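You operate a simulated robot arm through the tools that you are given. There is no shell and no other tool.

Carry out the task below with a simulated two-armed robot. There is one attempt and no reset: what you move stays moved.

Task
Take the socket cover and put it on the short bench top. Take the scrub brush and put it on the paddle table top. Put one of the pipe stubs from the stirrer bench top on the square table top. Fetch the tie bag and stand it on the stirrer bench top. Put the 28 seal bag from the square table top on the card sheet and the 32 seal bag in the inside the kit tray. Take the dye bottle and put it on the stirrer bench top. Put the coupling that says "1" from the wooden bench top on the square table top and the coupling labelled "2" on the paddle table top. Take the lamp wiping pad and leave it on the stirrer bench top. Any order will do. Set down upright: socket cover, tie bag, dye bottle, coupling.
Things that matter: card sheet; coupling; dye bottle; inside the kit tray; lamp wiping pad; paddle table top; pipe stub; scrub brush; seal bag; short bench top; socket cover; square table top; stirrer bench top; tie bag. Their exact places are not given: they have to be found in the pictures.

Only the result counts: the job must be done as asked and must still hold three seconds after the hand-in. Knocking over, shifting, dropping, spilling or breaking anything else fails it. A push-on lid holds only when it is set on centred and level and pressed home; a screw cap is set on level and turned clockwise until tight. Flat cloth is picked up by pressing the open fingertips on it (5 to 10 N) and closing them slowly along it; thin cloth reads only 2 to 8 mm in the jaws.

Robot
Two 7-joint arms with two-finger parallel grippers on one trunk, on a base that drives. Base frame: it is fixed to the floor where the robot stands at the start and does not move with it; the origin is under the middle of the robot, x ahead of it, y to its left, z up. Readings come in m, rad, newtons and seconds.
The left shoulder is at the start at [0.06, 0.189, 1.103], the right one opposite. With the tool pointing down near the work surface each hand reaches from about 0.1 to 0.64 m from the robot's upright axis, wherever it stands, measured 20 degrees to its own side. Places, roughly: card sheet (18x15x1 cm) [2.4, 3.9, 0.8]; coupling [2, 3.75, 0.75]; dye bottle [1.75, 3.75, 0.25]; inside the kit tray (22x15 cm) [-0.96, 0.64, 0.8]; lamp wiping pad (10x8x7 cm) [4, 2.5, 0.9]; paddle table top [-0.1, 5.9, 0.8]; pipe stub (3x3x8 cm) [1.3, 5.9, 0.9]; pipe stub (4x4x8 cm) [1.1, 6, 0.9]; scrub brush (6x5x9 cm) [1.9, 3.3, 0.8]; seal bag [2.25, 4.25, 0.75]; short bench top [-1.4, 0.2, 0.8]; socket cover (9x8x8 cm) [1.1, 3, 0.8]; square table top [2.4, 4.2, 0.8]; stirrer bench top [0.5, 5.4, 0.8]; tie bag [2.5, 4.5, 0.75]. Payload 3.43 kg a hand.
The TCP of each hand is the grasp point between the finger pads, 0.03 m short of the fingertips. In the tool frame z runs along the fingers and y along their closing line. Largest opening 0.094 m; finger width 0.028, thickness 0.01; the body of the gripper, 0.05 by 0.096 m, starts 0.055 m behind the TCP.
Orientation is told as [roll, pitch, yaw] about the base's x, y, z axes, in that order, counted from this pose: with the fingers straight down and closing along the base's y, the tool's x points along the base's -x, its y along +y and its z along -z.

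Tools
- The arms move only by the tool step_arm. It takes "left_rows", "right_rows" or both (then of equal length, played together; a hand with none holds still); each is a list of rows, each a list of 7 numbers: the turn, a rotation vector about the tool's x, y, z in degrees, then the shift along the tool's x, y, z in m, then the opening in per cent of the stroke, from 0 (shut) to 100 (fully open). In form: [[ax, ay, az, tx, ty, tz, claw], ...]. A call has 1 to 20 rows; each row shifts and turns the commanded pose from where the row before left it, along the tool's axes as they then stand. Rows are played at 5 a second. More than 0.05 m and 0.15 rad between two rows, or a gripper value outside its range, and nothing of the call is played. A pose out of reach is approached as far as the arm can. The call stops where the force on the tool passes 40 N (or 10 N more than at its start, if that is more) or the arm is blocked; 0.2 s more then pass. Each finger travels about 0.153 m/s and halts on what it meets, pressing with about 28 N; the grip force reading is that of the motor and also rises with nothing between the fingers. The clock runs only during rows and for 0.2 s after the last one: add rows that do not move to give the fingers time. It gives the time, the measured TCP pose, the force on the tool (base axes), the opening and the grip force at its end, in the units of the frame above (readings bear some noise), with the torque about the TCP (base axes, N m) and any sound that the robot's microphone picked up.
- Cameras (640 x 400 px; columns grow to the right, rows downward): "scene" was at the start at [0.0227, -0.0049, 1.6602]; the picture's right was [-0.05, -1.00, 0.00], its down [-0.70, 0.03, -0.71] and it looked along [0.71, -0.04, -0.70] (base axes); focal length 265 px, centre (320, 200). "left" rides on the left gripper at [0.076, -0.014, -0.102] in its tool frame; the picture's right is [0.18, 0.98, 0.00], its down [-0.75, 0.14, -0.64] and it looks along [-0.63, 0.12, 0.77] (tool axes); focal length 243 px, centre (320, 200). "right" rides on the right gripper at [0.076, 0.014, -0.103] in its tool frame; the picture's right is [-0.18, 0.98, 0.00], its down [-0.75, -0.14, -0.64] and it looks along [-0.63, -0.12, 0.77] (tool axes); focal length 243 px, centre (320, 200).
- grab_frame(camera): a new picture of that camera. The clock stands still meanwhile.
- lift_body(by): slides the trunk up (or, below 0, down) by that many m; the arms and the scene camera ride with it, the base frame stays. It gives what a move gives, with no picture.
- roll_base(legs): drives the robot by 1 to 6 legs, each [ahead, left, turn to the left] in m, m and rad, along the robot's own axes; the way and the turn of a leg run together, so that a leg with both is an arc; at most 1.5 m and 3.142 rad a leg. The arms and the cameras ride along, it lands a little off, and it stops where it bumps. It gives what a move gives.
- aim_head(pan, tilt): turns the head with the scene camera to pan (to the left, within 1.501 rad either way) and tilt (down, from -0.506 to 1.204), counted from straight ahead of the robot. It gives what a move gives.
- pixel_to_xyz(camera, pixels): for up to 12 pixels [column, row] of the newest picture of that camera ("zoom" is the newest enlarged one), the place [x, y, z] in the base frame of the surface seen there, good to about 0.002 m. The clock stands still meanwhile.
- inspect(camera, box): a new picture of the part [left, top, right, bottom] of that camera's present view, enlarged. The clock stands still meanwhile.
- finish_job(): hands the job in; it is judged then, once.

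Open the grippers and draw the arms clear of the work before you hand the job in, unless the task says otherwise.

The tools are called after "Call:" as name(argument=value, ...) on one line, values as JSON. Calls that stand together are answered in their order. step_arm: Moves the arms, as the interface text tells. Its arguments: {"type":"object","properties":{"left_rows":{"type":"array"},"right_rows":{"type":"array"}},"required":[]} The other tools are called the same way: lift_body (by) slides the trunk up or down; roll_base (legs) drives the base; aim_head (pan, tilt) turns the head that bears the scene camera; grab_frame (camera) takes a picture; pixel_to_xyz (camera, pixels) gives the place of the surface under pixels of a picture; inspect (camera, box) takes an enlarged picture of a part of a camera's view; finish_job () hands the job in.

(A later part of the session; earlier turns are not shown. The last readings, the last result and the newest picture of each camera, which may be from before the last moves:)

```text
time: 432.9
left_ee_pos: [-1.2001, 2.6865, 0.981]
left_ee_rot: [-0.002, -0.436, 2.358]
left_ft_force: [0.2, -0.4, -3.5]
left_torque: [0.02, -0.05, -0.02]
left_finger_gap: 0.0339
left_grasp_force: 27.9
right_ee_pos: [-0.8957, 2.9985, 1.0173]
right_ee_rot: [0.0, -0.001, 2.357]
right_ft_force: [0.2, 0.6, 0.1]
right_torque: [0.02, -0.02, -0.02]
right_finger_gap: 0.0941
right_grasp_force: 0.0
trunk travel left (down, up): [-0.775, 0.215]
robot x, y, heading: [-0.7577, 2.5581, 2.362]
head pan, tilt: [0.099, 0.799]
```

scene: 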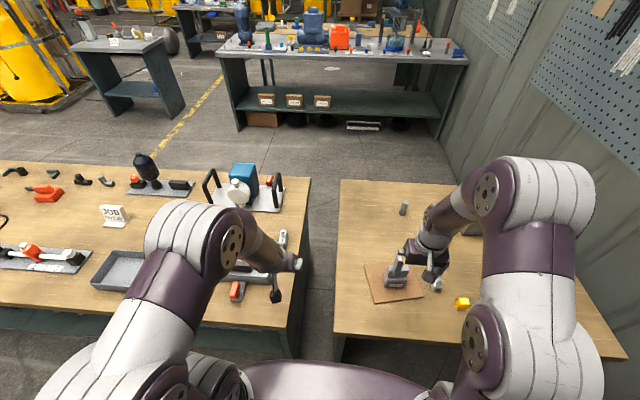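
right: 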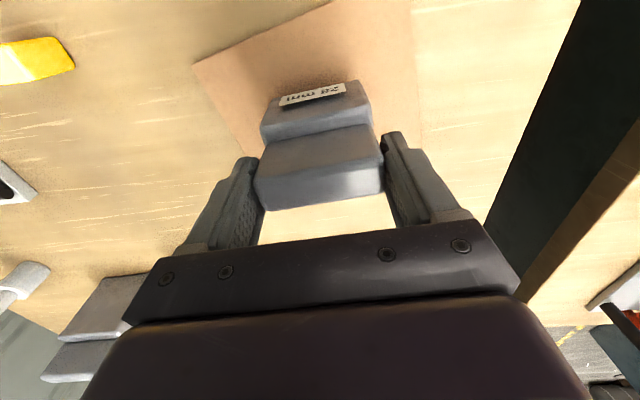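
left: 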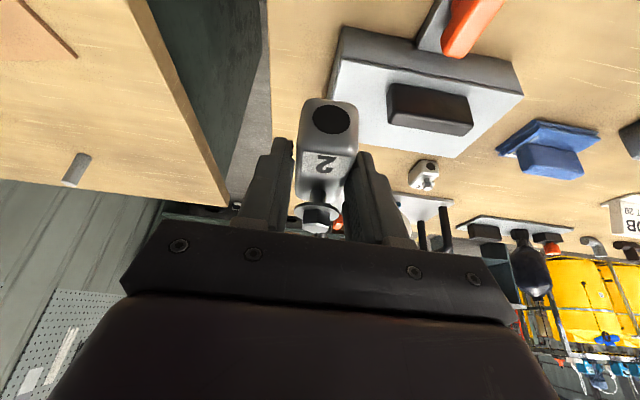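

I turn round to face the wooden bench and strafe along to the dye bottle's place.

Call:
roll_base(legs=[[0, 0, -3.14], [0, 1.4, 0], [0, 1.39, 0]])

Call:
aim_head(pan=-0.1, tilt=0.8)

Call:
grab_frame(camera="scene")

```text
time: 453.7
left_ee_pos: [1.6246, 4.4373, 0.9795]
left_ee_rot: [-0.002, -0.436, -0.762]
left_ft_force: [-0.7, -0.1, -3.2]
left_torque: [-0.01, 0.01, 0.02]
left_finger_gap: 0.0341
left_grasp_force: 28.3
right_ee_pos: [1.328, 4.1185, 1.0167]
right_ee_rot: [0.001, 0.001, -0.761]
right_ft_force: [-1.2, 0.9, -0.6]
right_torque: [0.02, 0.03, 0.01]
right_finger_gap: 0.0943
right_grasp_force: 0.1
trunk travel left (down, up): [-0.775, 0.215]
robot x, y, heading: [1.1756, 4.5549, -0.76]
head pan, tilt: [0.099, 0.799]
```

```text
time: 454.4
left_ee_pos: [1.6258, 4.4392, 0.9821]
left_ee_rot: [-0.003, -0.435, -0.761]
left_ft_force: [0.5, -0.5, -3.5]
left_torque: [0.02, 0.02, 0.0]
left_finger_gap: 0.0341
left_grasp_force: 28.5
right_ee_pos: [1.3272, 4.1193, 1.0169]
right_ee_rot: [-0.002, 0.0, -0.76]
right_ft_force: [0.7, -0.4, -0.5]
right_torque: [0.03, -0.01, 0.02]
right_finger_gap: 0.094
right_grasp_force: 0.1
trunk travel left (down, up): [-0.775, 0.215]
robot x, y, heading: [1.1786, 4.5583, -0.755]
head pan, tilt: [-0.099, 0.799]
```

```text
taken
```

scene: 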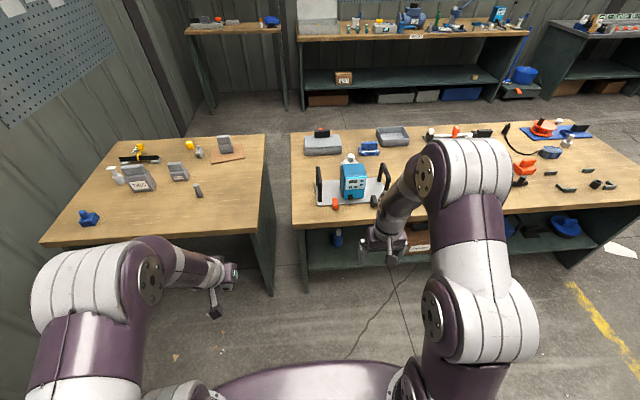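

I back up 0.1 m and straighten, then pitch the right hand forward to horizontal (for a side grasp under the bench top) and raise the left hand.

Call:
roll_base(legs=[[-0.1, 0, -0.03]])

Call:
step_arm(left_rows=[[0, 0, 0, -0.0127, 0, -0.0272, 5], [0, 0, 0, -0.0127, 0, -0.0272, 5], [0, 0, 0, -0.0127, 0, -0.0272, 5], [0, 0, 0, -0.0127, 0, -0.0272, 5], [0, 0, 0, 0, 0, 0, 5], [0, 0, 0, 0, 0, 0, 5], [0, 0, 0, 0, 0, 0, 5], [0, 0, 0, 0, 0, 0, 5], [0, 0, 0, 0, 0, 0, 5], [0, 0, 0, 0, 0, 0, 5], [0, 0, 0, 0, 0, 0, 5], [0, 0, 0, 0, 0, 0, 5]], right_rows=[[0, -8.18, 0, -0.0267, 0, 0.0039, 100], [0, -8.18, 0, -0.0259, 0, 0.0076, 100], [0, -8.18, 0, -0.0246, 0, 0.0112, 100], [0, -8.18, 0, -0.0227, 0, 0.0146, 100], [0, -8.18, 0, -0.0204, 0, 0.0177, 100], [0, -8.18, 0, -0.0177, 0, 0.0204, 100], [0, -8.18, 0, -0.0146, 0, 0.0227, 100], [0, -8.18, 0, -0.0112, 0, 0.0246, 100], [0, -8.18, 0, -0.0076, 0, 0.0259, 100], [0, -8.18, 0, -0.0039, 0, 0.0267, 100], [0, -8.2, 0, 0, 0, 0.027, 100], [0, 0, 0, 0, 0, 0, 100]])

Call:
grab_frame(camera="scene")

Call:
grab_frame(camera="right")

```text
time: 455.5
left_ee_pos: [1.5502, 4.4947, 0.9817]
left_ee_rot: [-0.003, -0.436, -0.79]
left_ft_force: [-0.1, 0.3, -2.9]
left_torque: [0.0, 0.02, 0.04]
left_finger_gap: 0.0341
left_grasp_force: 28.0
right_ee_pos: [1.2448, 4.1849, 1.0148]
right_ee_rot: [-0.001, -0.001, -0.791]
right_ft_force: [-0.8, 0.1, -0.4]
right_torque: [-0.02, 0.0, 0.01]
right_finger_gap: 0.0941
right_grasp_force: 0.0
trunk travel left (down, up): [-0.775, 0.215]
robot x, y, heading: [1.1101, 4.6251, -0.788]
head pan, tilt: [-0.099, 0.799]
```

```text
time: 458.1
left_ee_pos: [1.5485, 4.4934, 1.1036]
left_ee_rot: [-0.001, -0.436, -0.789]
left_ft_force: [0.8, 0.1, -3.1]
left_torque: [0.01, 0.0, -0.02]
left_finger_gap: 0.034
left_grasp_force: 28.0
right_ee_pos: [1.3744, 4.0508, 1.0185]
right_ee_rot: [0.244, -1.326, -0.961]
right_ft_force: [-0.1, 0.2, -0.4]
right_torque: [0.0, -0.02, -0.01]
right_finger_gap: 0.0941
right_grasp_force: 0.1
right hand out of reach, approached as far as the arm can: row 5, 6, 7, 9, 10, 11
trunk travel left (down, up): [-0.775, 0.215]
robot x, y, heading: [1.1114, 4.6275, -0.789]
head pan, tilt: [-0.099, 0.799]
```

```text
taken
```

scene: 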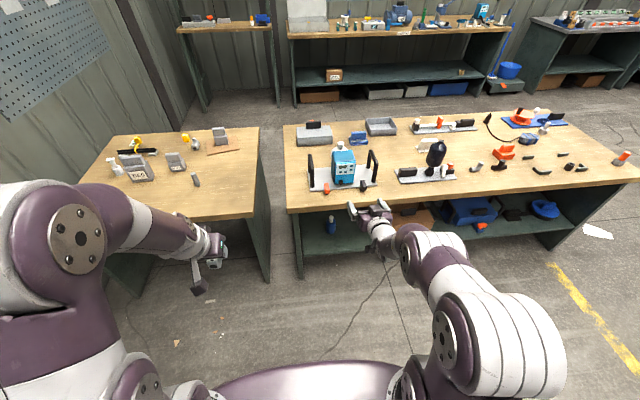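

```text
taken
```

right: 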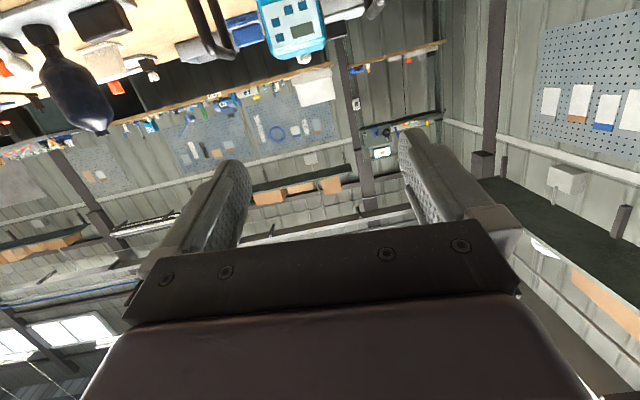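

The hand ended about 14° below horizontal with small roll errors. A 65° pitch is better anyway (keeps the wrist camera off the shelf), so I trim the orientation.

Call:
step_arm(right_rows=[[4.3, 0, 0, 0, 0, 0, 100], [0, 0, -3.5, 0, 0, 0, 100], [0, 6, 0, 0, 0, 0, 100], [0, 5, 0, 0, 0, 0, 100], [0, 0, 0, 0, 0, 0, 100]])

```text
time: 459.3
left_ee_pos: [1.5487, 4.4927, 1.1022]
left_ee_rot: [-0.002, -0.436, -0.79]
left_ft_force: [-0.1, -0.1, -4.1]
left_torque: [0.01, 0.04, -0.01]
left_finger_gap: 0.0341
left_grasp_force: 28.3
right_ee_pos: [1.3741, 4.0491, 1.0172]
right_ee_rot: [0.0, -1.139, -0.707]
right_ft_force: [-0.4, -0.4, 0.1]
right_torque: [0.0, -0.01, -0.02]
right_finger_gap: 0.0941
right_grasp_force: 0.1
right hand out of reach, approached as far as the arm can: row 1
trunk travel left (down, up): [-0.775, 0.215]
robot x, y, heading: [1.1076, 4.6223, -0.789]
head pan, tilt: [-0.099, 0.799]
```

Roll is now 0 and pitch 65°; I trim the yaw by −4.5° and then lower the trunk.

Call:
step_arm(right_rows=[[4.06, 0, 1.88, 0, 0, 0, 100], [0, 0, 0, 0, 0, 0, 100]])

Call:
lift_body(by=-0.55)

Call:
aim_head(pan=-0.2, tilt=0.6)

Call:
grab_frame(camera="scene")

Call:
grab_frame(camera="right")

```text
time: 459.9
left_ee_pos: [1.5475, 4.4926, 1.1016]
left_ee_rot: [-0.002, -0.437, -0.79]
left_ft_force: [0.0, -0.5, -3.2]
left_torque: [-0.02, 0.04, -0.02]
left_finger_gap: 0.034
left_grasp_force: 27.8
right_ee_pos: [1.3752, 4.0499, 1.0185]
right_ee_rot: [0.002, -1.14, -0.749]
right_ft_force: [-0.2, -0.4, -0.1]
right_torque: [0.03, -0.03, -0.02]
right_finger_gap: 0.0941
right_grasp_force: 0.0
trunk travel left (down, up): [-0.775, 0.215]
robot x, y, heading: [1.1102, 4.6288, -0.791]
head pan, tilt: [-0.099, 0.799]
```

```text
refused: -0.55 is not a number from -0.4 to 0.4
```

```text
time: 460.7
left_ee_pos: [1.5493, 4.4932, 1.1027]
left_ee_rot: [-0.004, -0.436, -0.788]
left_ft_force: [0.3, 0.6, -3.4]
left_torque: [0.02, -0.01, 0.01]
left_finger_gap: 0.0341
left_grasp_force: 27.4
right_ee_pos: [1.3739, 4.0489, 1.0181]
right_ee_rot: [0.002, -1.14, -0.748]
right_ft_force: [0.0, -0.5, 0.6]
right_torque: [-0.03, -0.01, 0.01]
right_finger_gap: 0.094
right_grasp_force: 0.0
trunk travel left (down, up): [-0.775, 0.215]
robot x, y, heading: [1.1117, 4.6283, -0.792]
head pan, tilt: [-0.201, 0.6]
```

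```text
taken
```

scene: 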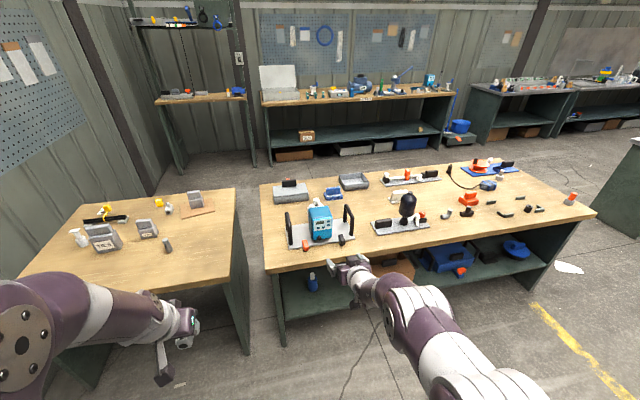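

```text
taken
```

right: 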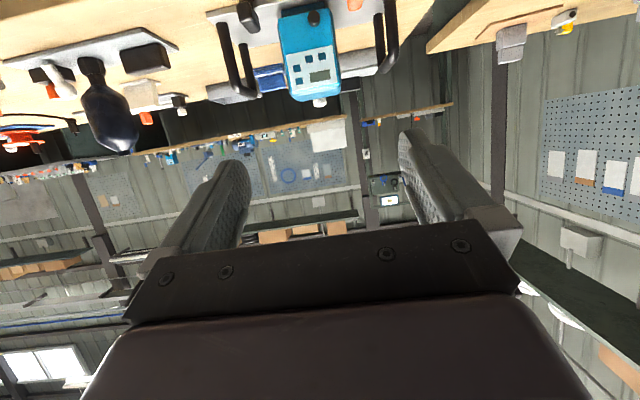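

The hand is at n≈1.89, clear of the bench edge (1.63). I lower the trunk 0.4 and then 0.2 m.

Call:
lift_body(by=-0.4)

Call:
lift_body(by=-0.2)

Call:
grab_frame(camera="scene")

Call:
grab_frame(camera="right")

```text
time: 464.5
left_ee_pos: [1.5482, 4.4946, 0.7023]
left_ee_rot: [-0.003, -0.436, -0.788]
left_ft_force: [-0.1, -0.7, -3.4]
left_torque: [0.01, 0.02, 0.0]
left_finger_gap: 0.0338
left_grasp_force: 28.1
right_ee_pos: [1.3744, 4.0497, 0.6179]
right_ee_rot: [0.003, -1.14, -0.747]
right_ft_force: [1.1, -0.4, 0.7]
right_torque: [-0.01, 0.0, 0.0]
right_finger_gap: 0.0941
right_grasp_force: 0.1
trunk travel left (down, up): [-0.375, 0.615]
robot x, y, heading: [1.1107, 4.6268, -0.789]
head pan, tilt: [-0.201, 0.6]
```

```text
time: 466.7
left_ee_pos: [1.5479, 4.4926, 0.5032]
left_ee_rot: [-0.002, -0.436, -0.79]
left_ft_force: [-0.1, 0.4, -2.5]
left_torque: [0.02, 0.0, -0.01]
left_finger_gap: 0.0341
left_grasp_force: 27.9
right_ee_pos: [1.3754, 4.0494, 0.4182]
right_ee_rot: [0.001, -1.14, -0.746]
right_ft_force: [0.3, 1.0, 0.2]
right_torque: [0.0, -0.01, 0.01]
right_finger_gap: 0.0943
right_grasp_force: 0.0
trunk travel left (down, up): [-0.175, 0.815]
robot x, y, heading: [1.105, 4.6282, -0.793]
head pan, tilt: [-0.201, 0.6]
```

```text
taken
```

scene: 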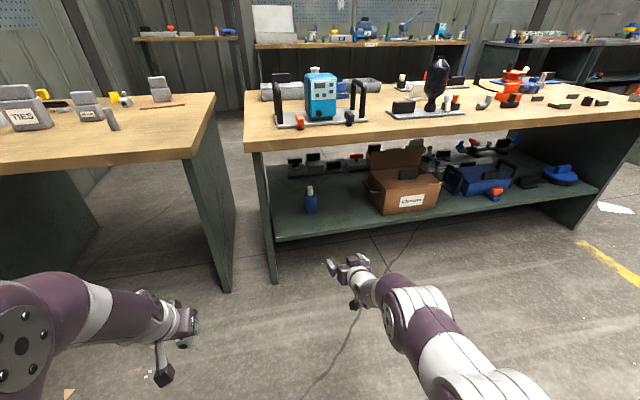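

```text
taken
```

right: 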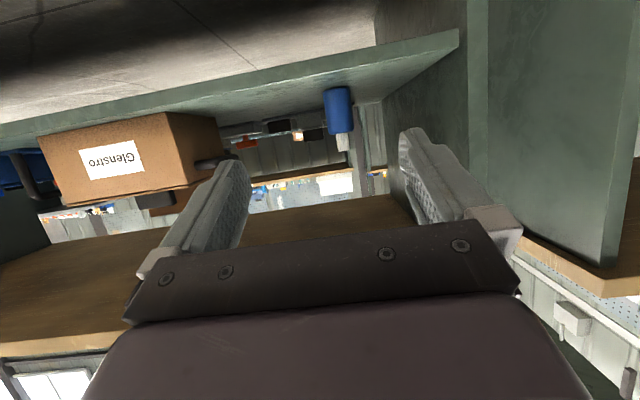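

The bottle stands at (310,202) between end panel and box. I zoom and measure it.

Call:
inspect(camera="scene", box=[260, 160, 390, 250])

Call:
pixel_to_xyz(camera="zoom", pixels=[[243, 150], [245, 175], [243, 210], [222, 215], [268, 210], [245, 250], [520, 160], [570, 250], [545, 170], [90, 300], [245, 300], [60, 200]])

Call:
pixel_to_xyz(camera="right", pixels=[[338, 110], [330, 110], [348, 110], [342, 142], [225, 160], [215, 120], [465, 60], [455, 40]])

```text
4.44 times, centred on (325, 205) of scene
```

zoom: 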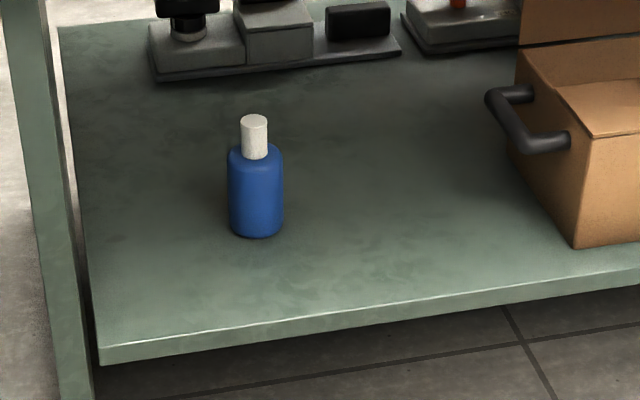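

```text
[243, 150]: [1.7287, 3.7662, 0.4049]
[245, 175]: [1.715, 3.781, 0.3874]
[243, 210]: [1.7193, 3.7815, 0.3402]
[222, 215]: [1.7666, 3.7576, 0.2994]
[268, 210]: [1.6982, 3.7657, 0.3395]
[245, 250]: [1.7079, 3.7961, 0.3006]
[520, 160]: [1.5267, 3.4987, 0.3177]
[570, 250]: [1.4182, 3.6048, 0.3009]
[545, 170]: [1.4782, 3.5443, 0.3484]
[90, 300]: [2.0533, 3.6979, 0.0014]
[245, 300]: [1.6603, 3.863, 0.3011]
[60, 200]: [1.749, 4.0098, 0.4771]
```

```text
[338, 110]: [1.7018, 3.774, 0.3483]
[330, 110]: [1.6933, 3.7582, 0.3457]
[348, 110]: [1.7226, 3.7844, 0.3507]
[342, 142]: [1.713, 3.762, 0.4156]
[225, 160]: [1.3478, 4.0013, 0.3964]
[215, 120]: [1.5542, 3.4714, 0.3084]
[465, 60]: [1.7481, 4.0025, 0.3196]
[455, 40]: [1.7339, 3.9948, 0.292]
```

Bottle: centre d≈3.873, n≈1.443, body z 0.30–0.40, ~5 cm across. I drive 0.3 m ahead and 0.036 m left so the open hand goes under the bench top in front of it.

Call:
roll_base(legs=[[0.28, 0.036, 0]])

Call:
grab_frame(camera="right")

Call:
grab_frame(camera="scene")

```text
time: 468.7
left_ee_pos: [1.7745, 4.3165, 0.503]
left_ee_rot: [-0.002, -0.434, -0.79]
left_ft_force: [-0.6, -0.8, -3.1]
left_torque: [0.02, 0.0, -0.03]
left_finger_gap: 0.0338
left_grasp_force: 28.3
right_ee_pos: [1.6001, 3.8733, 0.4186]
right_ee_rot: [0.001, -1.14, -0.749]
right_ft_force: [0.5, 0.2, -0.8]
right_torque: [-0.03, 0.0, 0.01]
right_finger_gap: 0.0939
right_grasp_force: 0.1
trunk travel left (down, up): [-0.175, 0.815]
robot x, y, heading: [1.3323, 4.4498, -0.792]
head pan, tilt: [-0.201, 0.6]
```

```text
taken
```

right: 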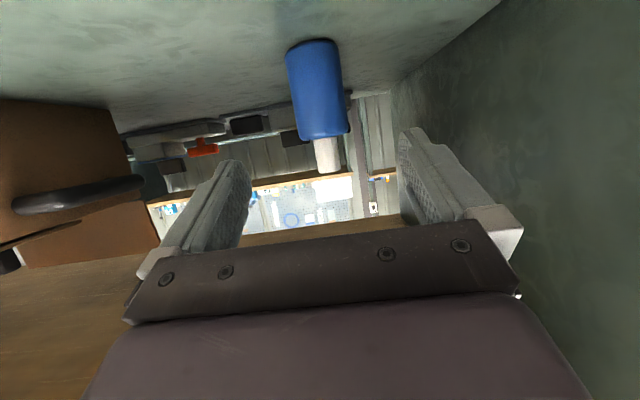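

```text
taken
```

scene: 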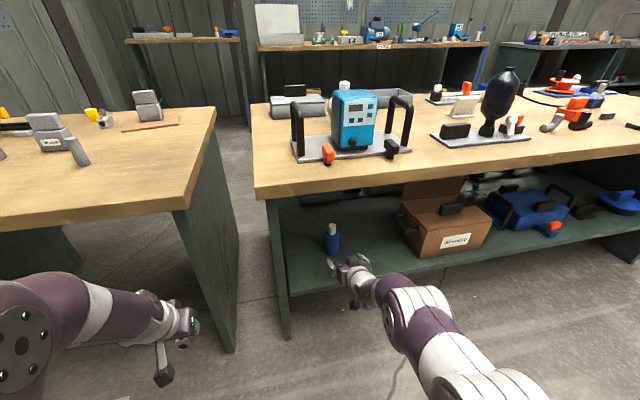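

Centred on the bottle. I lower 4 cm, then advance 0.164 m along the shelf so that it comes between the fingers.

Call:
step_arm(right_rows=[[0, 0, 0, 0.0195, 0, 0.009, 100], [0, 0, 0, 0.0195, 0, 0.009, 100], [0, 0, 0, -0.0137, -0.0006, 0.0298, 100], [0, 0, 0, -0.0137, -0.0006, 0.0298, 100], [0, 0, 0, -0.0137, -0.0006, 0.0298, 100], [0, 0, 0, -0.0137, -0.0006, 0.0298, 100], [0, 0, 0, 0, 0, 0, 100]])

Call:
grab_frame(camera="right")

Call:
inspect(camera="scene", box=[270, 200, 430, 300])

```text
time: 470.3
left_ee_pos: [1.7743, 4.3162, 0.5021]
left_ee_rot: [-0.002, -0.437, -0.792]
left_ft_force: [-0.4, 0.3, -3.2]
left_torque: [0.0, 0.02, -0.01]
left_finger_gap: 0.0342
left_grasp_force: 28.0
right_ee_pos: [1.6923, 3.7828, 0.3802]
right_ee_rot: [0.001, -1.14, -0.75]
right_ft_force: [0.4, -0.3, 0.3]
right_torque: [-0.01, 0.0, -0.01]
right_finger_gap: 0.094
right_grasp_force: 0.0
right hand out of reach, approached as far as the arm can: row 2
trunk travel left (down, up): [-0.175, 0.815]
robot x, y, heading: [1.3355, 4.4509, -0.785]
head pan, tilt: [-0.201, 0.6]
```

```text
taken
```

right: 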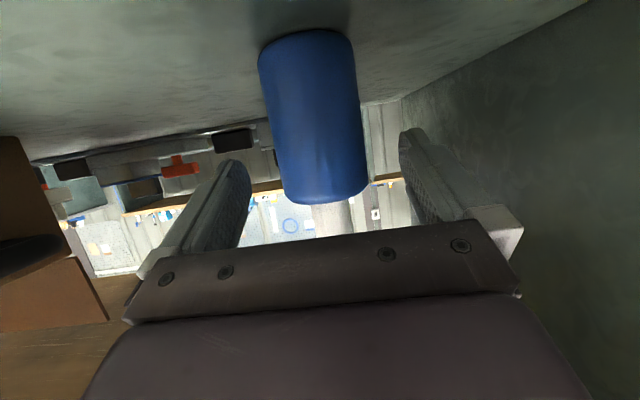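

```text
4.00 times, centred on (350, 250) of scene
```

zoom: 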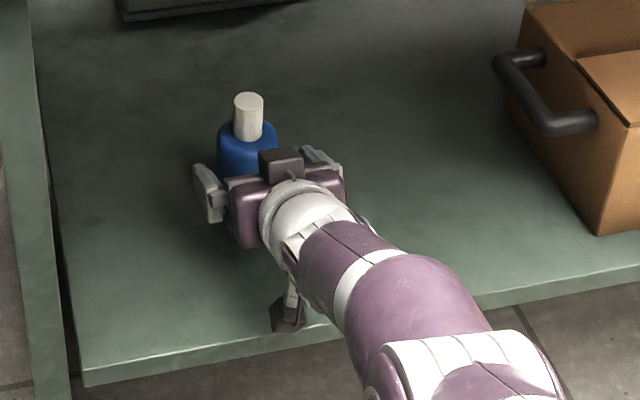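

3.5 cm to go. I advance and close on the bottle.

Call:
step_arm(right_rows=[[0, 0, 0, -0.0073, 0, 0.0159, 100], [0, 0, 0, -0.0073, 0, 0.0159, 100], [0, 0, 0, 0, 0, 0, 100], [0, 0, 0, 0, 0, 0, 75], [0, 0, 0, 0, 0, 0, 55], [0, 0, 0, 0, 0, 0, 35], [0, 0, 0, 0, 0, 0, 25], [0, 0, 0, 0, 0, 0, 25]])

Call:
grab_frame(camera="right")

Call:
inspect(camera="scene", box=[270, 200, 430, 300])

```text
time: 472.1
left_ee_pos: [1.7744, 4.3161, 0.5026]
left_ee_rot: [-0.003, -0.437, -0.791]
left_ft_force: [0.5, 0.2, -3.0]
left_torque: [0.04, 0.02, 0.03]
left_finger_gap: 0.034
left_grasp_force: 28.2
right_ee_pos: [1.7167, 3.759, 0.3804]
right_ee_rot: [0.003, -1.14, -0.75]
right_ft_force: [0.8, 0.5, -0.4]
right_torque: [0.0, -0.02, -0.01]
right_finger_gap: 0.0626
right_grasp_force: 28.1
trunk travel left (down, up): [-0.175, 0.815]
robot x, y, heading: [1.3364, 4.4514, -0.79]
head pan, tilt: [-0.201, 0.6]
```

```text
taken
```

right: 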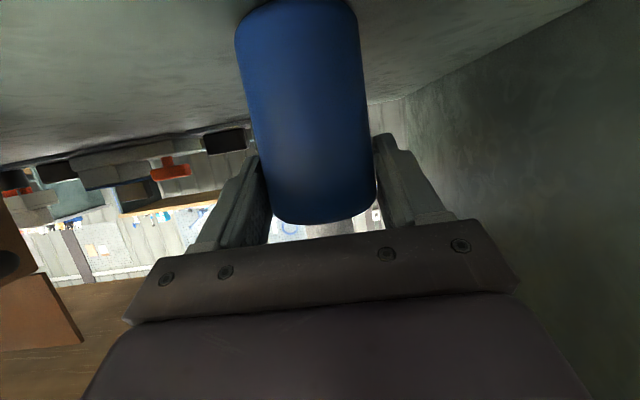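

```text
4.00 times, centred on (350, 250) of scene
```

zoom: 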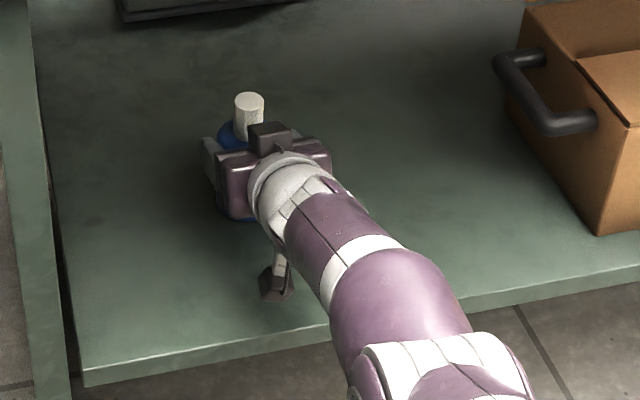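

The bottle is held (62.6 mm). I lift it 5 cm with the arm and check.

Call:
step_arm(right_rows=[[0, 0, 0, -0.0182, 0, -0.0084, 25], [0, 0, 0, -0.0272, 0, -0.0125, 25], [0, 0, 0, 0, 0, 0, 25]])

Call:
grab_frame(camera="right")

Call:
grab_frame(camera="scene")

```text
time: 472.9
left_ee_pos: [1.7746, 4.3179, 0.5029]
left_ee_rot: [-0.003, -0.433, -0.789]
left_ft_force: [0.1, -0.3, -3.5]
left_torque: [0.0, 0.0, 0.01]
left_finger_gap: 0.0341
left_grasp_force: 28.2
right_ee_pos: [1.7166, 3.7599, 0.4286]
right_ee_rot: [0.001, -1.139, -0.749]
right_ft_force: [0.3, 0.6, -2.1]
right_torque: [0.04, -0.02, 0.01]
right_finger_gap: 0.0625
right_grasp_force: 27.7
trunk travel left (down, up): [-0.175, 0.815]
robot x, y, heading: [1.3319, 4.4461, -0.791]
head pan, tilt: [-0.201, 0.6]
```

```text
taken
```

right: 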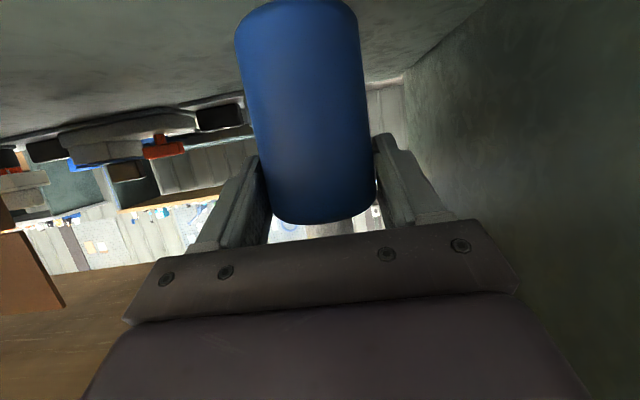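

```text
taken
```

scene: 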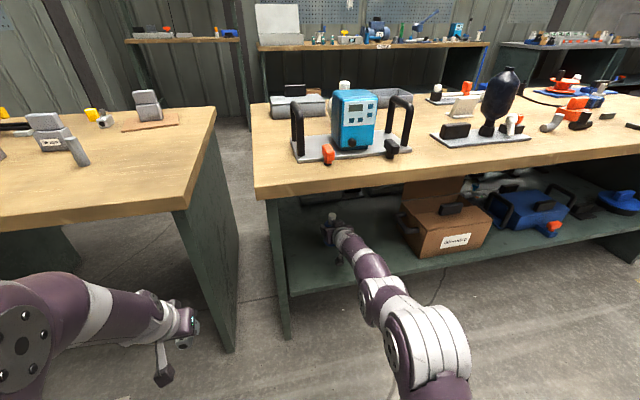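

Held firmly. I back the base 0.38 m to clear the bench and raise the trunk.

Call:
roll_base(legs=[[-0.38, 0, 0]])

Call:
lift_body(by=0.3)

Call:
lift_body(by=0.3)

Call:
grab_frame(camera="scene")

```text
time: 475.2
left_ee_pos: [1.514, 4.576, 0.5028]
left_ee_rot: [-0.001, -0.434, -0.795]
left_ft_force: [-0.3, -0.2, -3.4]
left_torque: [0.02, 0.01, 0.0]
left_finger_gap: 0.034
left_grasp_force: 27.2
right_ee_pos: [1.4529, 4.0212, 0.4292]
right_ee_rot: [0.002, -1.14, -0.754]
right_ft_force: [0.4, 0.0, -2.9]
right_torque: [0.01, 0.02, -0.01]
right_finger_gap: 0.0625
right_grasp_force: 27.6
trunk travel left (down, up): [-0.175, 0.815]
robot x, y, heading: [1.0762, 4.7134, -0.797]
head pan, tilt: [-0.201, 0.6]
```

```text
time: 478.2
left_ee_pos: [1.5145, 4.5761, 0.8024]
left_ee_rot: [-0.003, -0.435, -0.796]
left_ft_force: [-1.1, 0.9, -3.0]
left_torque: [-0.01, 0.02, 0.01]
left_finger_gap: 0.034
left_grasp_force: 28.1
right_ee_pos: [1.4526, 4.0206, 0.7273]
right_ee_rot: [0.002, -1.139, -0.754]
right_ft_force: [0.5, 0.3, -2.5]
right_torque: [0.0, 0.01, -0.04]
right_finger_gap: 0.0626
right_grasp_force: 28.0
trunk travel left (down, up): [-0.475, 0.515]
robot x, y, heading: [1.0774, 4.7125, -0.797]
head pan, tilt: [-0.201, 0.6]
```

```text
time: 481.2
left_ee_pos: [1.5141, 4.5762, 1.1016]
left_ee_rot: [-0.001, -0.433, -0.796]
left_ft_force: [-0.1, -0.2, -3.8]
left_torque: [-0.06, -0.03, 0.0]
left_finger_gap: 0.0343
left_grasp_force: 28.4
right_ee_pos: [1.454, 4.0206, 1.028]
right_ee_rot: [0.002, -1.14, -0.755]
right_ft_force: [-0.1, -0.4, -2.5]
right_torque: [0.01, 0.03, -0.01]
right_finger_gap: 0.0626
right_grasp_force: 27.9
trunk travel left (down, up): [-0.775, 0.215]
robot x, y, heading: [1.0725, 4.7121, -0.793]
head pan, tilt: [-0.201, 0.6]
```

```text
taken
```

scene: 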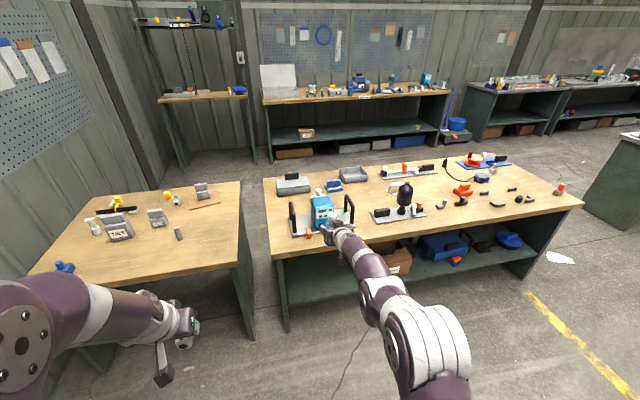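

I retract the bottle hand, center in the corridor and turn round to face the stirrer bench.

Call:
step_arm(right_rows=[[0, 0, 0, 0.0167, 0, -0.0363, 25], [0, 0, 0, 0.0167, 0, -0.0363, 25], [0, 0, 0, 0.0167, 0, -0.0363, 25], [0, 0, 0, 0.0167, 0, -0.0363, 25], [0, 0, 0, 0, 0, 0, 25]])

Call:
roll_base(legs=[[0.16, 0, 0], [0, 0, 3.14], [0, -0.8, 0]])

Call:
aim_head(pan=-0.1, tilt=0.75)

Call:
grab_frame(camera="scene")

```text
time: 482.4
left_ee_pos: [1.5158, 4.5755, 1.1021]
left_ee_rot: [-0.002, -0.434, -0.795]
left_ft_force: [-0.6, -0.7, -3.2]
left_torque: [0.01, 0.02, 0.0]
left_finger_gap: 0.034
left_grasp_force: 27.8
right_ee_pos: [1.3348, 4.1295, 1.0291]
right_ee_rot: [0.001, -1.141, -0.754]
right_ft_force: [0.6, -0.6, -2.2]
right_torque: [0.04, 0.04, 0.0]
right_finger_gap: 0.0622
right_grasp_force: 27.9
trunk travel left (down, up): [-0.775, 0.215]
robot x, y, heading: [1.0736, 4.7139, -0.797]
head pan, tilt: [-0.201, 0.6]
```

```text
time: 495.1
left_ee_pos: [1.2979, 5.3002, 1.1034]
left_ee_rot: [-0.002, -0.434, 2.378]
left_ft_force: [-1.1, 0.7, -3.6]
left_torque: [-0.01, -0.03, 0.01]
left_finger_gap: 0.0341
left_grasp_force: 27.6
right_ee_pos: [1.4635, 5.7527, 1.0285]
right_ee_rot: [0.002, -1.138, 2.418]
right_ft_force: [-0.7, -0.4, -2.4]
right_torque: [-0.03, -0.03, 0.04]
right_finger_gap: 0.0613
right_grasp_force: 27.9
trunk travel left (down, up): [-0.775, 0.215]
robot x, y, heading: [1.7441, 5.1769, 2.377]
head pan, tilt: [-0.201, 0.6]
```

```text
time: 495.8
left_ee_pos: [1.2974, 5.3, 1.1024]
left_ee_rot: [-0.001, -0.434, 2.375]
left_ft_force: [0.1, -0.4, -1.9]
left_torque: [-0.02, -0.04, -0.02]
left_finger_gap: 0.0341
left_grasp_force: 27.7
right_ee_pos: [1.4627, 5.7526, 1.0284]
right_ee_rot: [0.003, -1.14, 2.416]
right_ft_force: [-0.2, 0.2, -3.3]
right_torque: [-0.01, -0.03, -0.01]
right_finger_gap: 0.0612
right_grasp_force: 28.0
trunk travel left (down, up): [-0.775, 0.215]
robot x, y, heading: [1.7407, 5.1754, 2.381]
head pan, tilt: [-0.099, 0.75]
```

```text
taken
```

scene: 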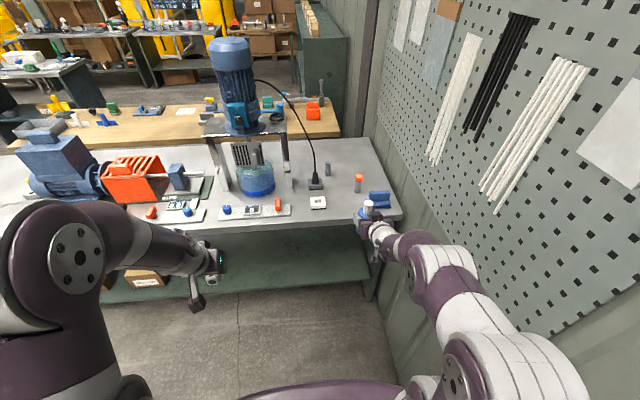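

The free front area right of the white ring is clear. I straighten and move 0.2 m ahead, 0.04 m left.

Call:
roll_base(legs=[[0, 0, -0.025], [0.2, 0.04, 0]])

Call:
aim_head(pan=-0.25, tilt=0.85)

Call:
grab_frame(camera="scene")

Call:
inspect(camera="scene", box=[280, 150, 440, 260])

Call:
grab_frame(camera="right")

```text
time: 497.8
left_ee_pos: [1.1319, 5.4255, 1.1021]
left_ee_rot: [0.0, -0.434, 2.349]
left_ft_force: [-0.8, 0.0, -2.5]
left_torque: [-0.03, 0.01, -0.02]
left_finger_gap: 0.034
left_grasp_force: 28.3
right_ee_pos: [1.3097, 5.8726, 1.0294]
right_ee_rot: [0.002, -1.14, 2.391]
right_ft_force: [0.4, -0.3, -2.3]
right_torque: [-0.01, -0.02, 0.04]
right_finger_gap: 0.0612
right_grasp_force: 27.9
trunk travel left (down, up): [-0.775, 0.215]
robot x, y, heading: [1.5728, 5.294, 2.355]
head pan, tilt: [-0.099, 0.75]
```

```text
time: 498.5
left_ee_pos: [1.1305, 5.4266, 1.1027]
left_ee_rot: [-0.003, -0.434, 2.35]
left_ft_force: [-0.4, 0.1, -2.2]
left_torque: [-0.01, -0.03, 0.0]
left_finger_gap: 0.0339
left_grasp_force: 28.0
right_ee_pos: [1.3085, 5.8739, 1.0288]
right_ee_rot: [0.001, -1.139, 2.391]
right_ft_force: [-0.2, 0.6, -3.4]
right_torque: [-0.03, -0.04, 0.0]
right_finger_gap: 0.0617
right_grasp_force: 28.0
trunk travel left (down, up): [-0.775, 0.215]
robot x, y, heading: [1.5725, 5.2903, 2.351]
head pan, tilt: [-0.25, 0.85]
```

```text
taken
```

scene: 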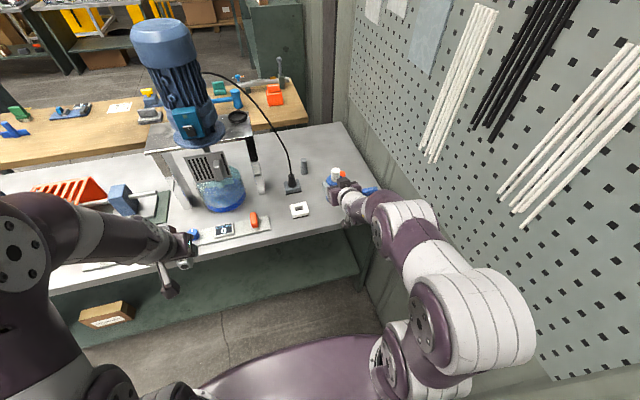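

```text
3.64 times, centred on (360, 205) of scene
```

zoom: 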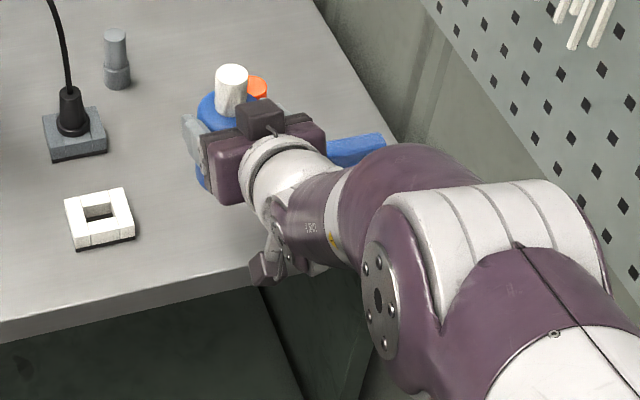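

```text
taken
```

right: 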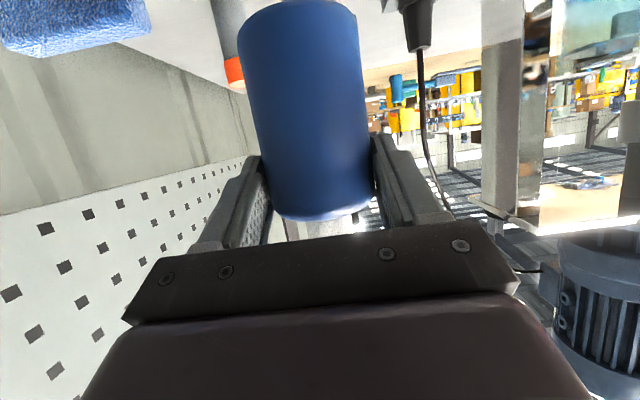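

I advance 4 cm and lower in steps to just above the bench top (contact at TCP z≈0.93).

Call:
step_arm(right_rows=[[0, 0, 0, -0.0167, 0, 0.0363, 25], [0, 0, 0, 0.0227, 0, 0.0104, 25], [0, 0, 0, 0.0227, 0, 0.0104, 25], [0, 0, 0, 0.0227, 0, 0.0104, 25], [0, 0, 0, 0, 0, 0, 25]])

Call:
inspect(camera="scene", box=[280, 150, 440, 260])

Call:
grab_frame(camera="right")

```text
time: 499.7
left_ee_pos: [1.1326, 5.4264, 1.1029]
left_ee_rot: [-0.003, -0.437, 2.349]
left_ft_force: [0.8, -0.4, -2.9]
left_torque: [0.0, -0.01, -0.01]
left_finger_gap: 0.0338
left_grasp_force: 27.4
right_ee_pos: [1.2801, 5.9006, 0.9548]
right_ee_rot: [0.002, -1.139, 2.393]
right_ft_force: [1.4, 0.6, -2.0]
right_torque: [-0.05, -0.05, 0.01]
right_finger_gap: 0.0612
right_grasp_force: 27.5
trunk travel left (down, up): [-0.775, 0.215]
robot x, y, heading: [1.5733, 5.2859, 2.35]
head pan, tilt: [-0.25, 0.85]
```

```text
3.64 times, centred on (360, 205) of scene
```

zoom: 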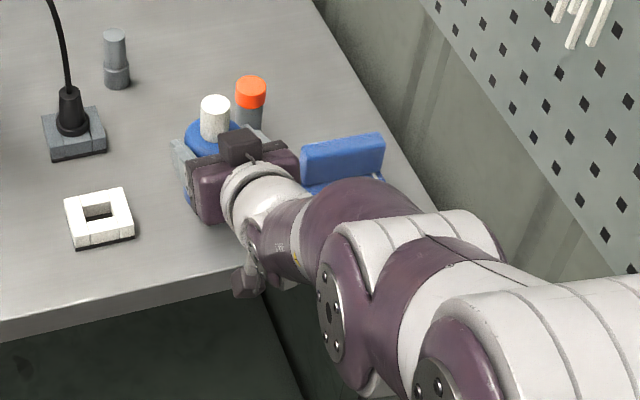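

```text
taken
```

right: 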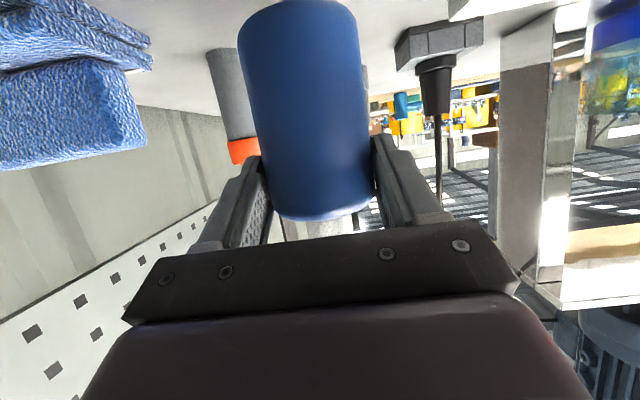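

Good. I lower the remaining 2.5 cm slowly to contact.

Call:
step_arm(right_rows=[[0, 0, 0, 0.0091, 0, 0.0042, 25], [0, 0, 0, 0.0073, 0, 0.0033, 25], [0, 0, 0, 0.0027, 0, 0.0013, 25], [0, 0, 0, 0, 0, 0, 25]])

Call:
step_arm(right_rows=[[0, 0, 0, 0.0027, 0, 0.0013, 25], [0, 0, 0, 0, 0, 0, 25]])

```text
time: 500.7
left_ee_pos: [1.132, 5.4263, 1.1025]
left_ee_rot: [-0.003, -0.433, 2.35]
left_ft_force: [0.6, 0.4, -3.3]
left_torque: [-0.05, -0.01, -0.02]
left_finger_gap: 0.0338
left_grasp_force: 28.4
right_ee_pos: [1.2806, 5.9008, 0.9334]
right_ee_rot: [0.001, -1.141, 2.392]
right_ft_force: [-0.2, -0.4, -2.7]
right_torque: [0.0, -0.01, 0.0]
right_finger_gap: 0.061
right_grasp_force: 28.1
trunk travel left (down, up): [-0.775, 0.215]
robot x, y, heading: [1.5723, 5.293, 2.352]
head pan, tilt: [-0.25, 0.85]
```

```text
time: 501.3
left_ee_pos: [1.1326, 5.4254, 1.1028]
left_ee_rot: [-0.001, -0.435, 2.35]
left_ft_force: [0.6, 0.0, -3.3]
left_torque: [-0.03, 0.0, 0.02]
left_finger_gap: 0.034
left_grasp_force: 27.6
right_ee_pos: [1.2816, 5.9, 0.9307]
right_ee_rot: [0.002, -1.14, 2.393]
right_ft_force: [-0.3, 0.4, 1.1]
right_torque: [0.19, -0.08, 0.0]
right_finger_gap: 0.0611
right_grasp_force: 27.3
trunk travel left (down, up): [-0.775, 0.215]
robot x, y, heading: [1.57, 5.2878, 2.348]
head pan, tilt: [-0.25, 0.85]
```

Touching. One more millimetre, then open the fingers slowly and back out along the finger axis.

Call:
step_arm(right_rows=[[0, 0, 0, 0.0009, 0, 0.0004, 25], [0, 0, 0, 0, 0, 0, 60], [0, 0, 0, 0, 0, 0, 80], [0, 0, 0, 0, 0, 0, 95], [0, 0, 0, 0, 0, 0, 95]])

Call:
grab_frame(camera="right")

Call:
inspect(camera="scene", box=[280, 150, 440, 260])

```text
time: 502.5
left_ee_pos: [1.1324, 5.4259, 1.1022]
left_ee_rot: [-0.003, -0.434, 2.349]
left_ft_force: [-0.5, -0.4, -4.1]
left_torque: [0.0, -0.02, 0.05]
left_finger_gap: 0.0338
left_grasp_force: 27.7
right_ee_pos: [1.2803, 5.8995, 0.9273]
right_ee_rot: [0.001, -1.14, 2.391]
right_ft_force: [0.2, -0.4, 0.0]
right_torque: [0.01, 0.01, -0.02]
right_finger_gap: 0.0891
right_grasp_force: 0.1
trunk travel left (down, up): [-0.775, 0.215]
robot x, y, heading: [1.573, 5.2911, 2.35]
head pan, tilt: [-0.25, 0.85]
```

```text
taken
```

right: 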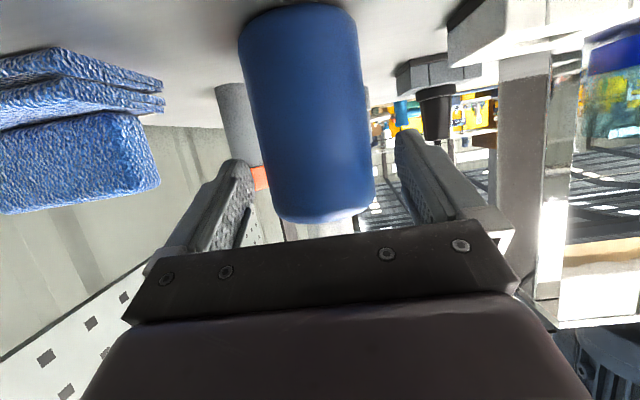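

```text
3.64 times, centred on (360, 205) of scene
```

zoom: 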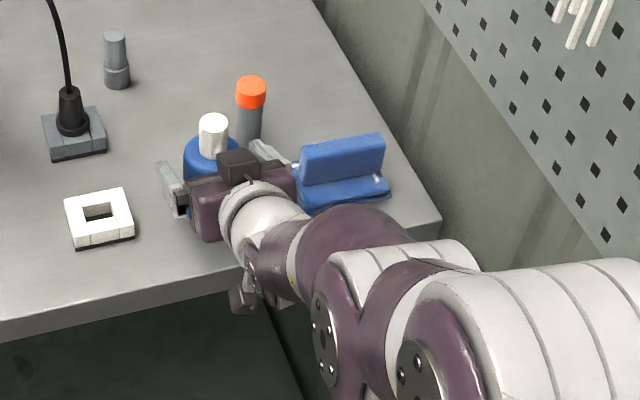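

The bottle stands upright. I withdraw horizontally, then raise the hand.

Call:
step_arm(right_rows=[[0, 0, 0, 0.0125, 0, -0.0272, 95], [0, 0, 0, 0.0167, 0, -0.0363, 95], [0, 0, 0, 0.0167, 0, -0.0363, 95], [0, 0, 0, -0.0363, 0, -0.0167, 100], [0, 0, 0, -0.0363, 0, -0.0167, 100], [0, 0, 0, 0, 0, 0, 100]])

Call:
grab_frame(camera="scene")

Call:
inspect(camera="scene", box=[160, 120, 440, 280])

```text
time: 503.9
left_ee_pos: [1.1314, 5.4249, 1.102]
left_ee_rot: [-0.002, -0.434, 2.348]
left_ft_force: [0.8, -0.4, -3.4]
left_torque: [-0.01, -0.03, 0.02]
left_finger_gap: 0.0341
left_grasp_force: 27.6
right_ee_pos: [1.3532, 5.8355, 1.0165]
right_ee_rot: [0.002, -1.141, 2.393]
right_ft_force: [-0.1, 0.7, -0.2]
right_torque: [-0.01, 0.0, 0.01]
right_finger_gap: 0.0941
right_grasp_force: 0.0
right hand out of reach, approached as far as the arm can: row 2, 3
trunk travel left (down, up): [-0.775, 0.215]
robot x, y, heading: [1.5711, 5.2914, 2.353]
head pan, tilt: [-0.25, 0.85]
```

```text
taken
```

scene: 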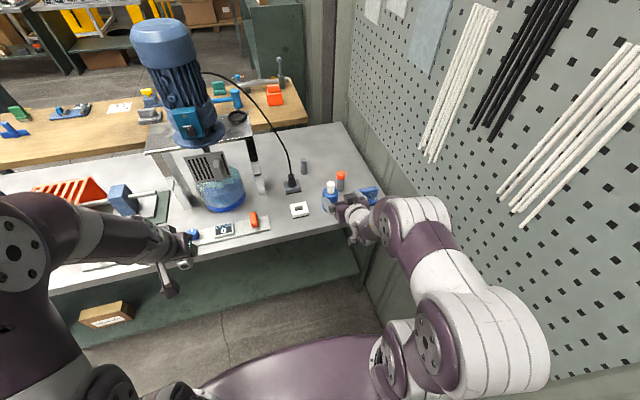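

```text
2.29 times, centred on (300, 200) of scene
```

zoom: 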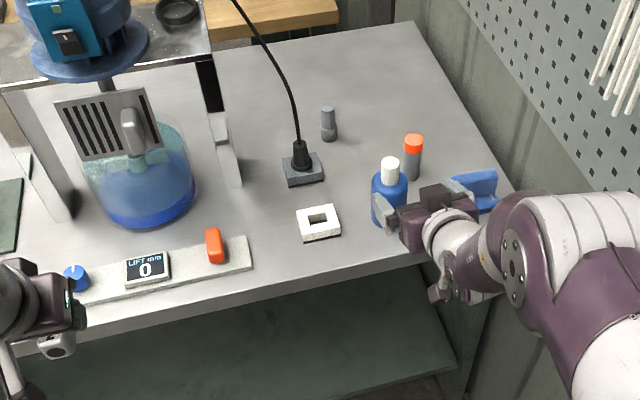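

The dye bottle stands on the stirrer bench. I back away, bring the right hand back to vertical, and turn to the square table for the tie bag.

Call:
roll_base(legs=[[-0.25, 0, 0]])

Call:
step_arm(right_rows=[[0, 8.16, 0, 0.0082, 0, -0.0126, 100], [0, 8.16, 0, 0.0098, 0, -0.0113, 100], [0, 8.16, 0, 0.0113, 0, -0.0098, 100], [0, 8.16, 0, 0.0126, 0, -0.0082, 100], [0, 8.16, 0, 0.0137, 0, -0.0062, 100], [0, 8.16, 0, 0.0144, 0, -0.0041, 100], [0, 8.16, 0, 0.0149, 0, -0.0021, 100], [0, 8.16, 0, 0.015, 0, 0, 100], [0, 0, 2.3, 0, 0, 0, 100]])

Call:
roll_base(legs=[[0, 0, 3.14]])

Call:
aim_head(pan=-0.1, tilt=0.8)

Call:
grab_frame(camera="scene")

```text
time: 505.7
left_ee_pos: [1.3047, 5.2504, 1.1028]
left_ee_rot: [-0.002, -0.435, 2.352]
left_ft_force: [0.3, -0.4, -3.1]
left_torque: [-0.02, -0.05, 0.02]
left_finger_gap: 0.0341
left_grasp_force: 27.9
right_ee_pos: [1.5256, 5.6623, 1.0166]
right_ee_rot: [0.002, -1.141, 2.394]
right_ft_force: [0.1, -0.2, -0.5]
right_torque: [0.02, 0.01, -0.01]
right_finger_gap: 0.0944
right_grasp_force: 0.0
trunk travel left (down, up): [-0.775, 0.215]
robot x, y, heading: [1.7423, 5.1165, 2.352]
head pan, tilt: [-0.25, 0.85]
```

```text
time: 507.7
left_ee_pos: [1.3046, 5.25, 1.1018]
left_ee_rot: [-0.002, -0.435, 2.351]
left_ft_force: [-0.6, -0.1, -2.7]
left_torque: [-0.03, -0.01, 0.0]
left_finger_gap: 0.0342
left_grasp_force: 27.4
right_ee_pos: [1.6221, 5.5644, 0.9721]
right_ee_rot: [0.002, -0.061, 2.355]
right_ft_force: [-0.8, 0.2, 0.2]
right_torque: [0.04, 0.05, 0.0]
right_finger_gap: 0.0939
right_grasp_force: 0.2
right hand out of reach, approached as far as the arm can: row 6, 7
trunk travel left (down, up): [-0.775, 0.215]
robot x, y, heading: [1.7423, 5.1156, 2.352]
head pan, tilt: [-0.25, 0.85]
```

```text
time: 515.4
left_ee_pos: [2.1835, 4.9805, 1.1019]
left_ee_rot: [-0.003, -0.435, -0.794]
left_ft_force: [0.2, 0.4, -3.5]
left_torque: [-0.02, 0.0, 0.0]
left_finger_gap: 0.0334
left_grasp_force: 28.2
right_ee_pos: [1.8661, 4.6674, 0.9726]
right_ee_rot: [0.006, -0.06, -0.789]
right_ft_force: [-0.1, -0.5, 0.3]
right_torque: [-0.02, 0.03, -0.01]
right_finger_gap: 0.0941
right_grasp_force: 0.1
trunk travel left (down, up): [-0.775, 0.215]
robot x, y, heading: [1.7422, 5.1163, -0.792]
head pan, tilt: [-0.25, 0.85]
```

```text
time: 516.1
left_ee_pos: [2.1845, 4.9802, 1.1025]
left_ee_rot: [-0.002, -0.435, -0.794]
left_ft_force: [0.5, -0.4, -2.5]
left_torque: [0.05, 0.08, -0.02]
left_finger_gap: 0.0337
left_grasp_force: 28.2
right_ee_pos: [1.8666, 4.6669, 0.9712]
right_ee_rot: [0.003, -0.059, -0.791]
right_ft_force: [0.1, 0.5, -0.3]
right_torque: [0.02, -0.02, 0.02]
right_finger_gap: 0.0941
right_grasp_force: 0.1
trunk travel left (down, up): [-0.775, 0.215]
robot x, y, heading: [1.7435, 5.1135, -0.79]
head pan, tilt: [-0.099, 0.799]
```

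```text
taken
```

scene: 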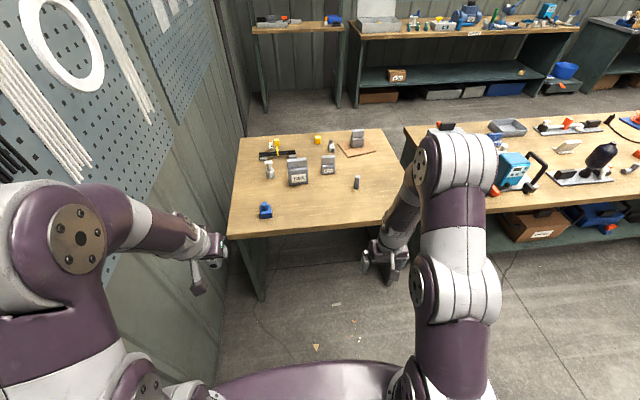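

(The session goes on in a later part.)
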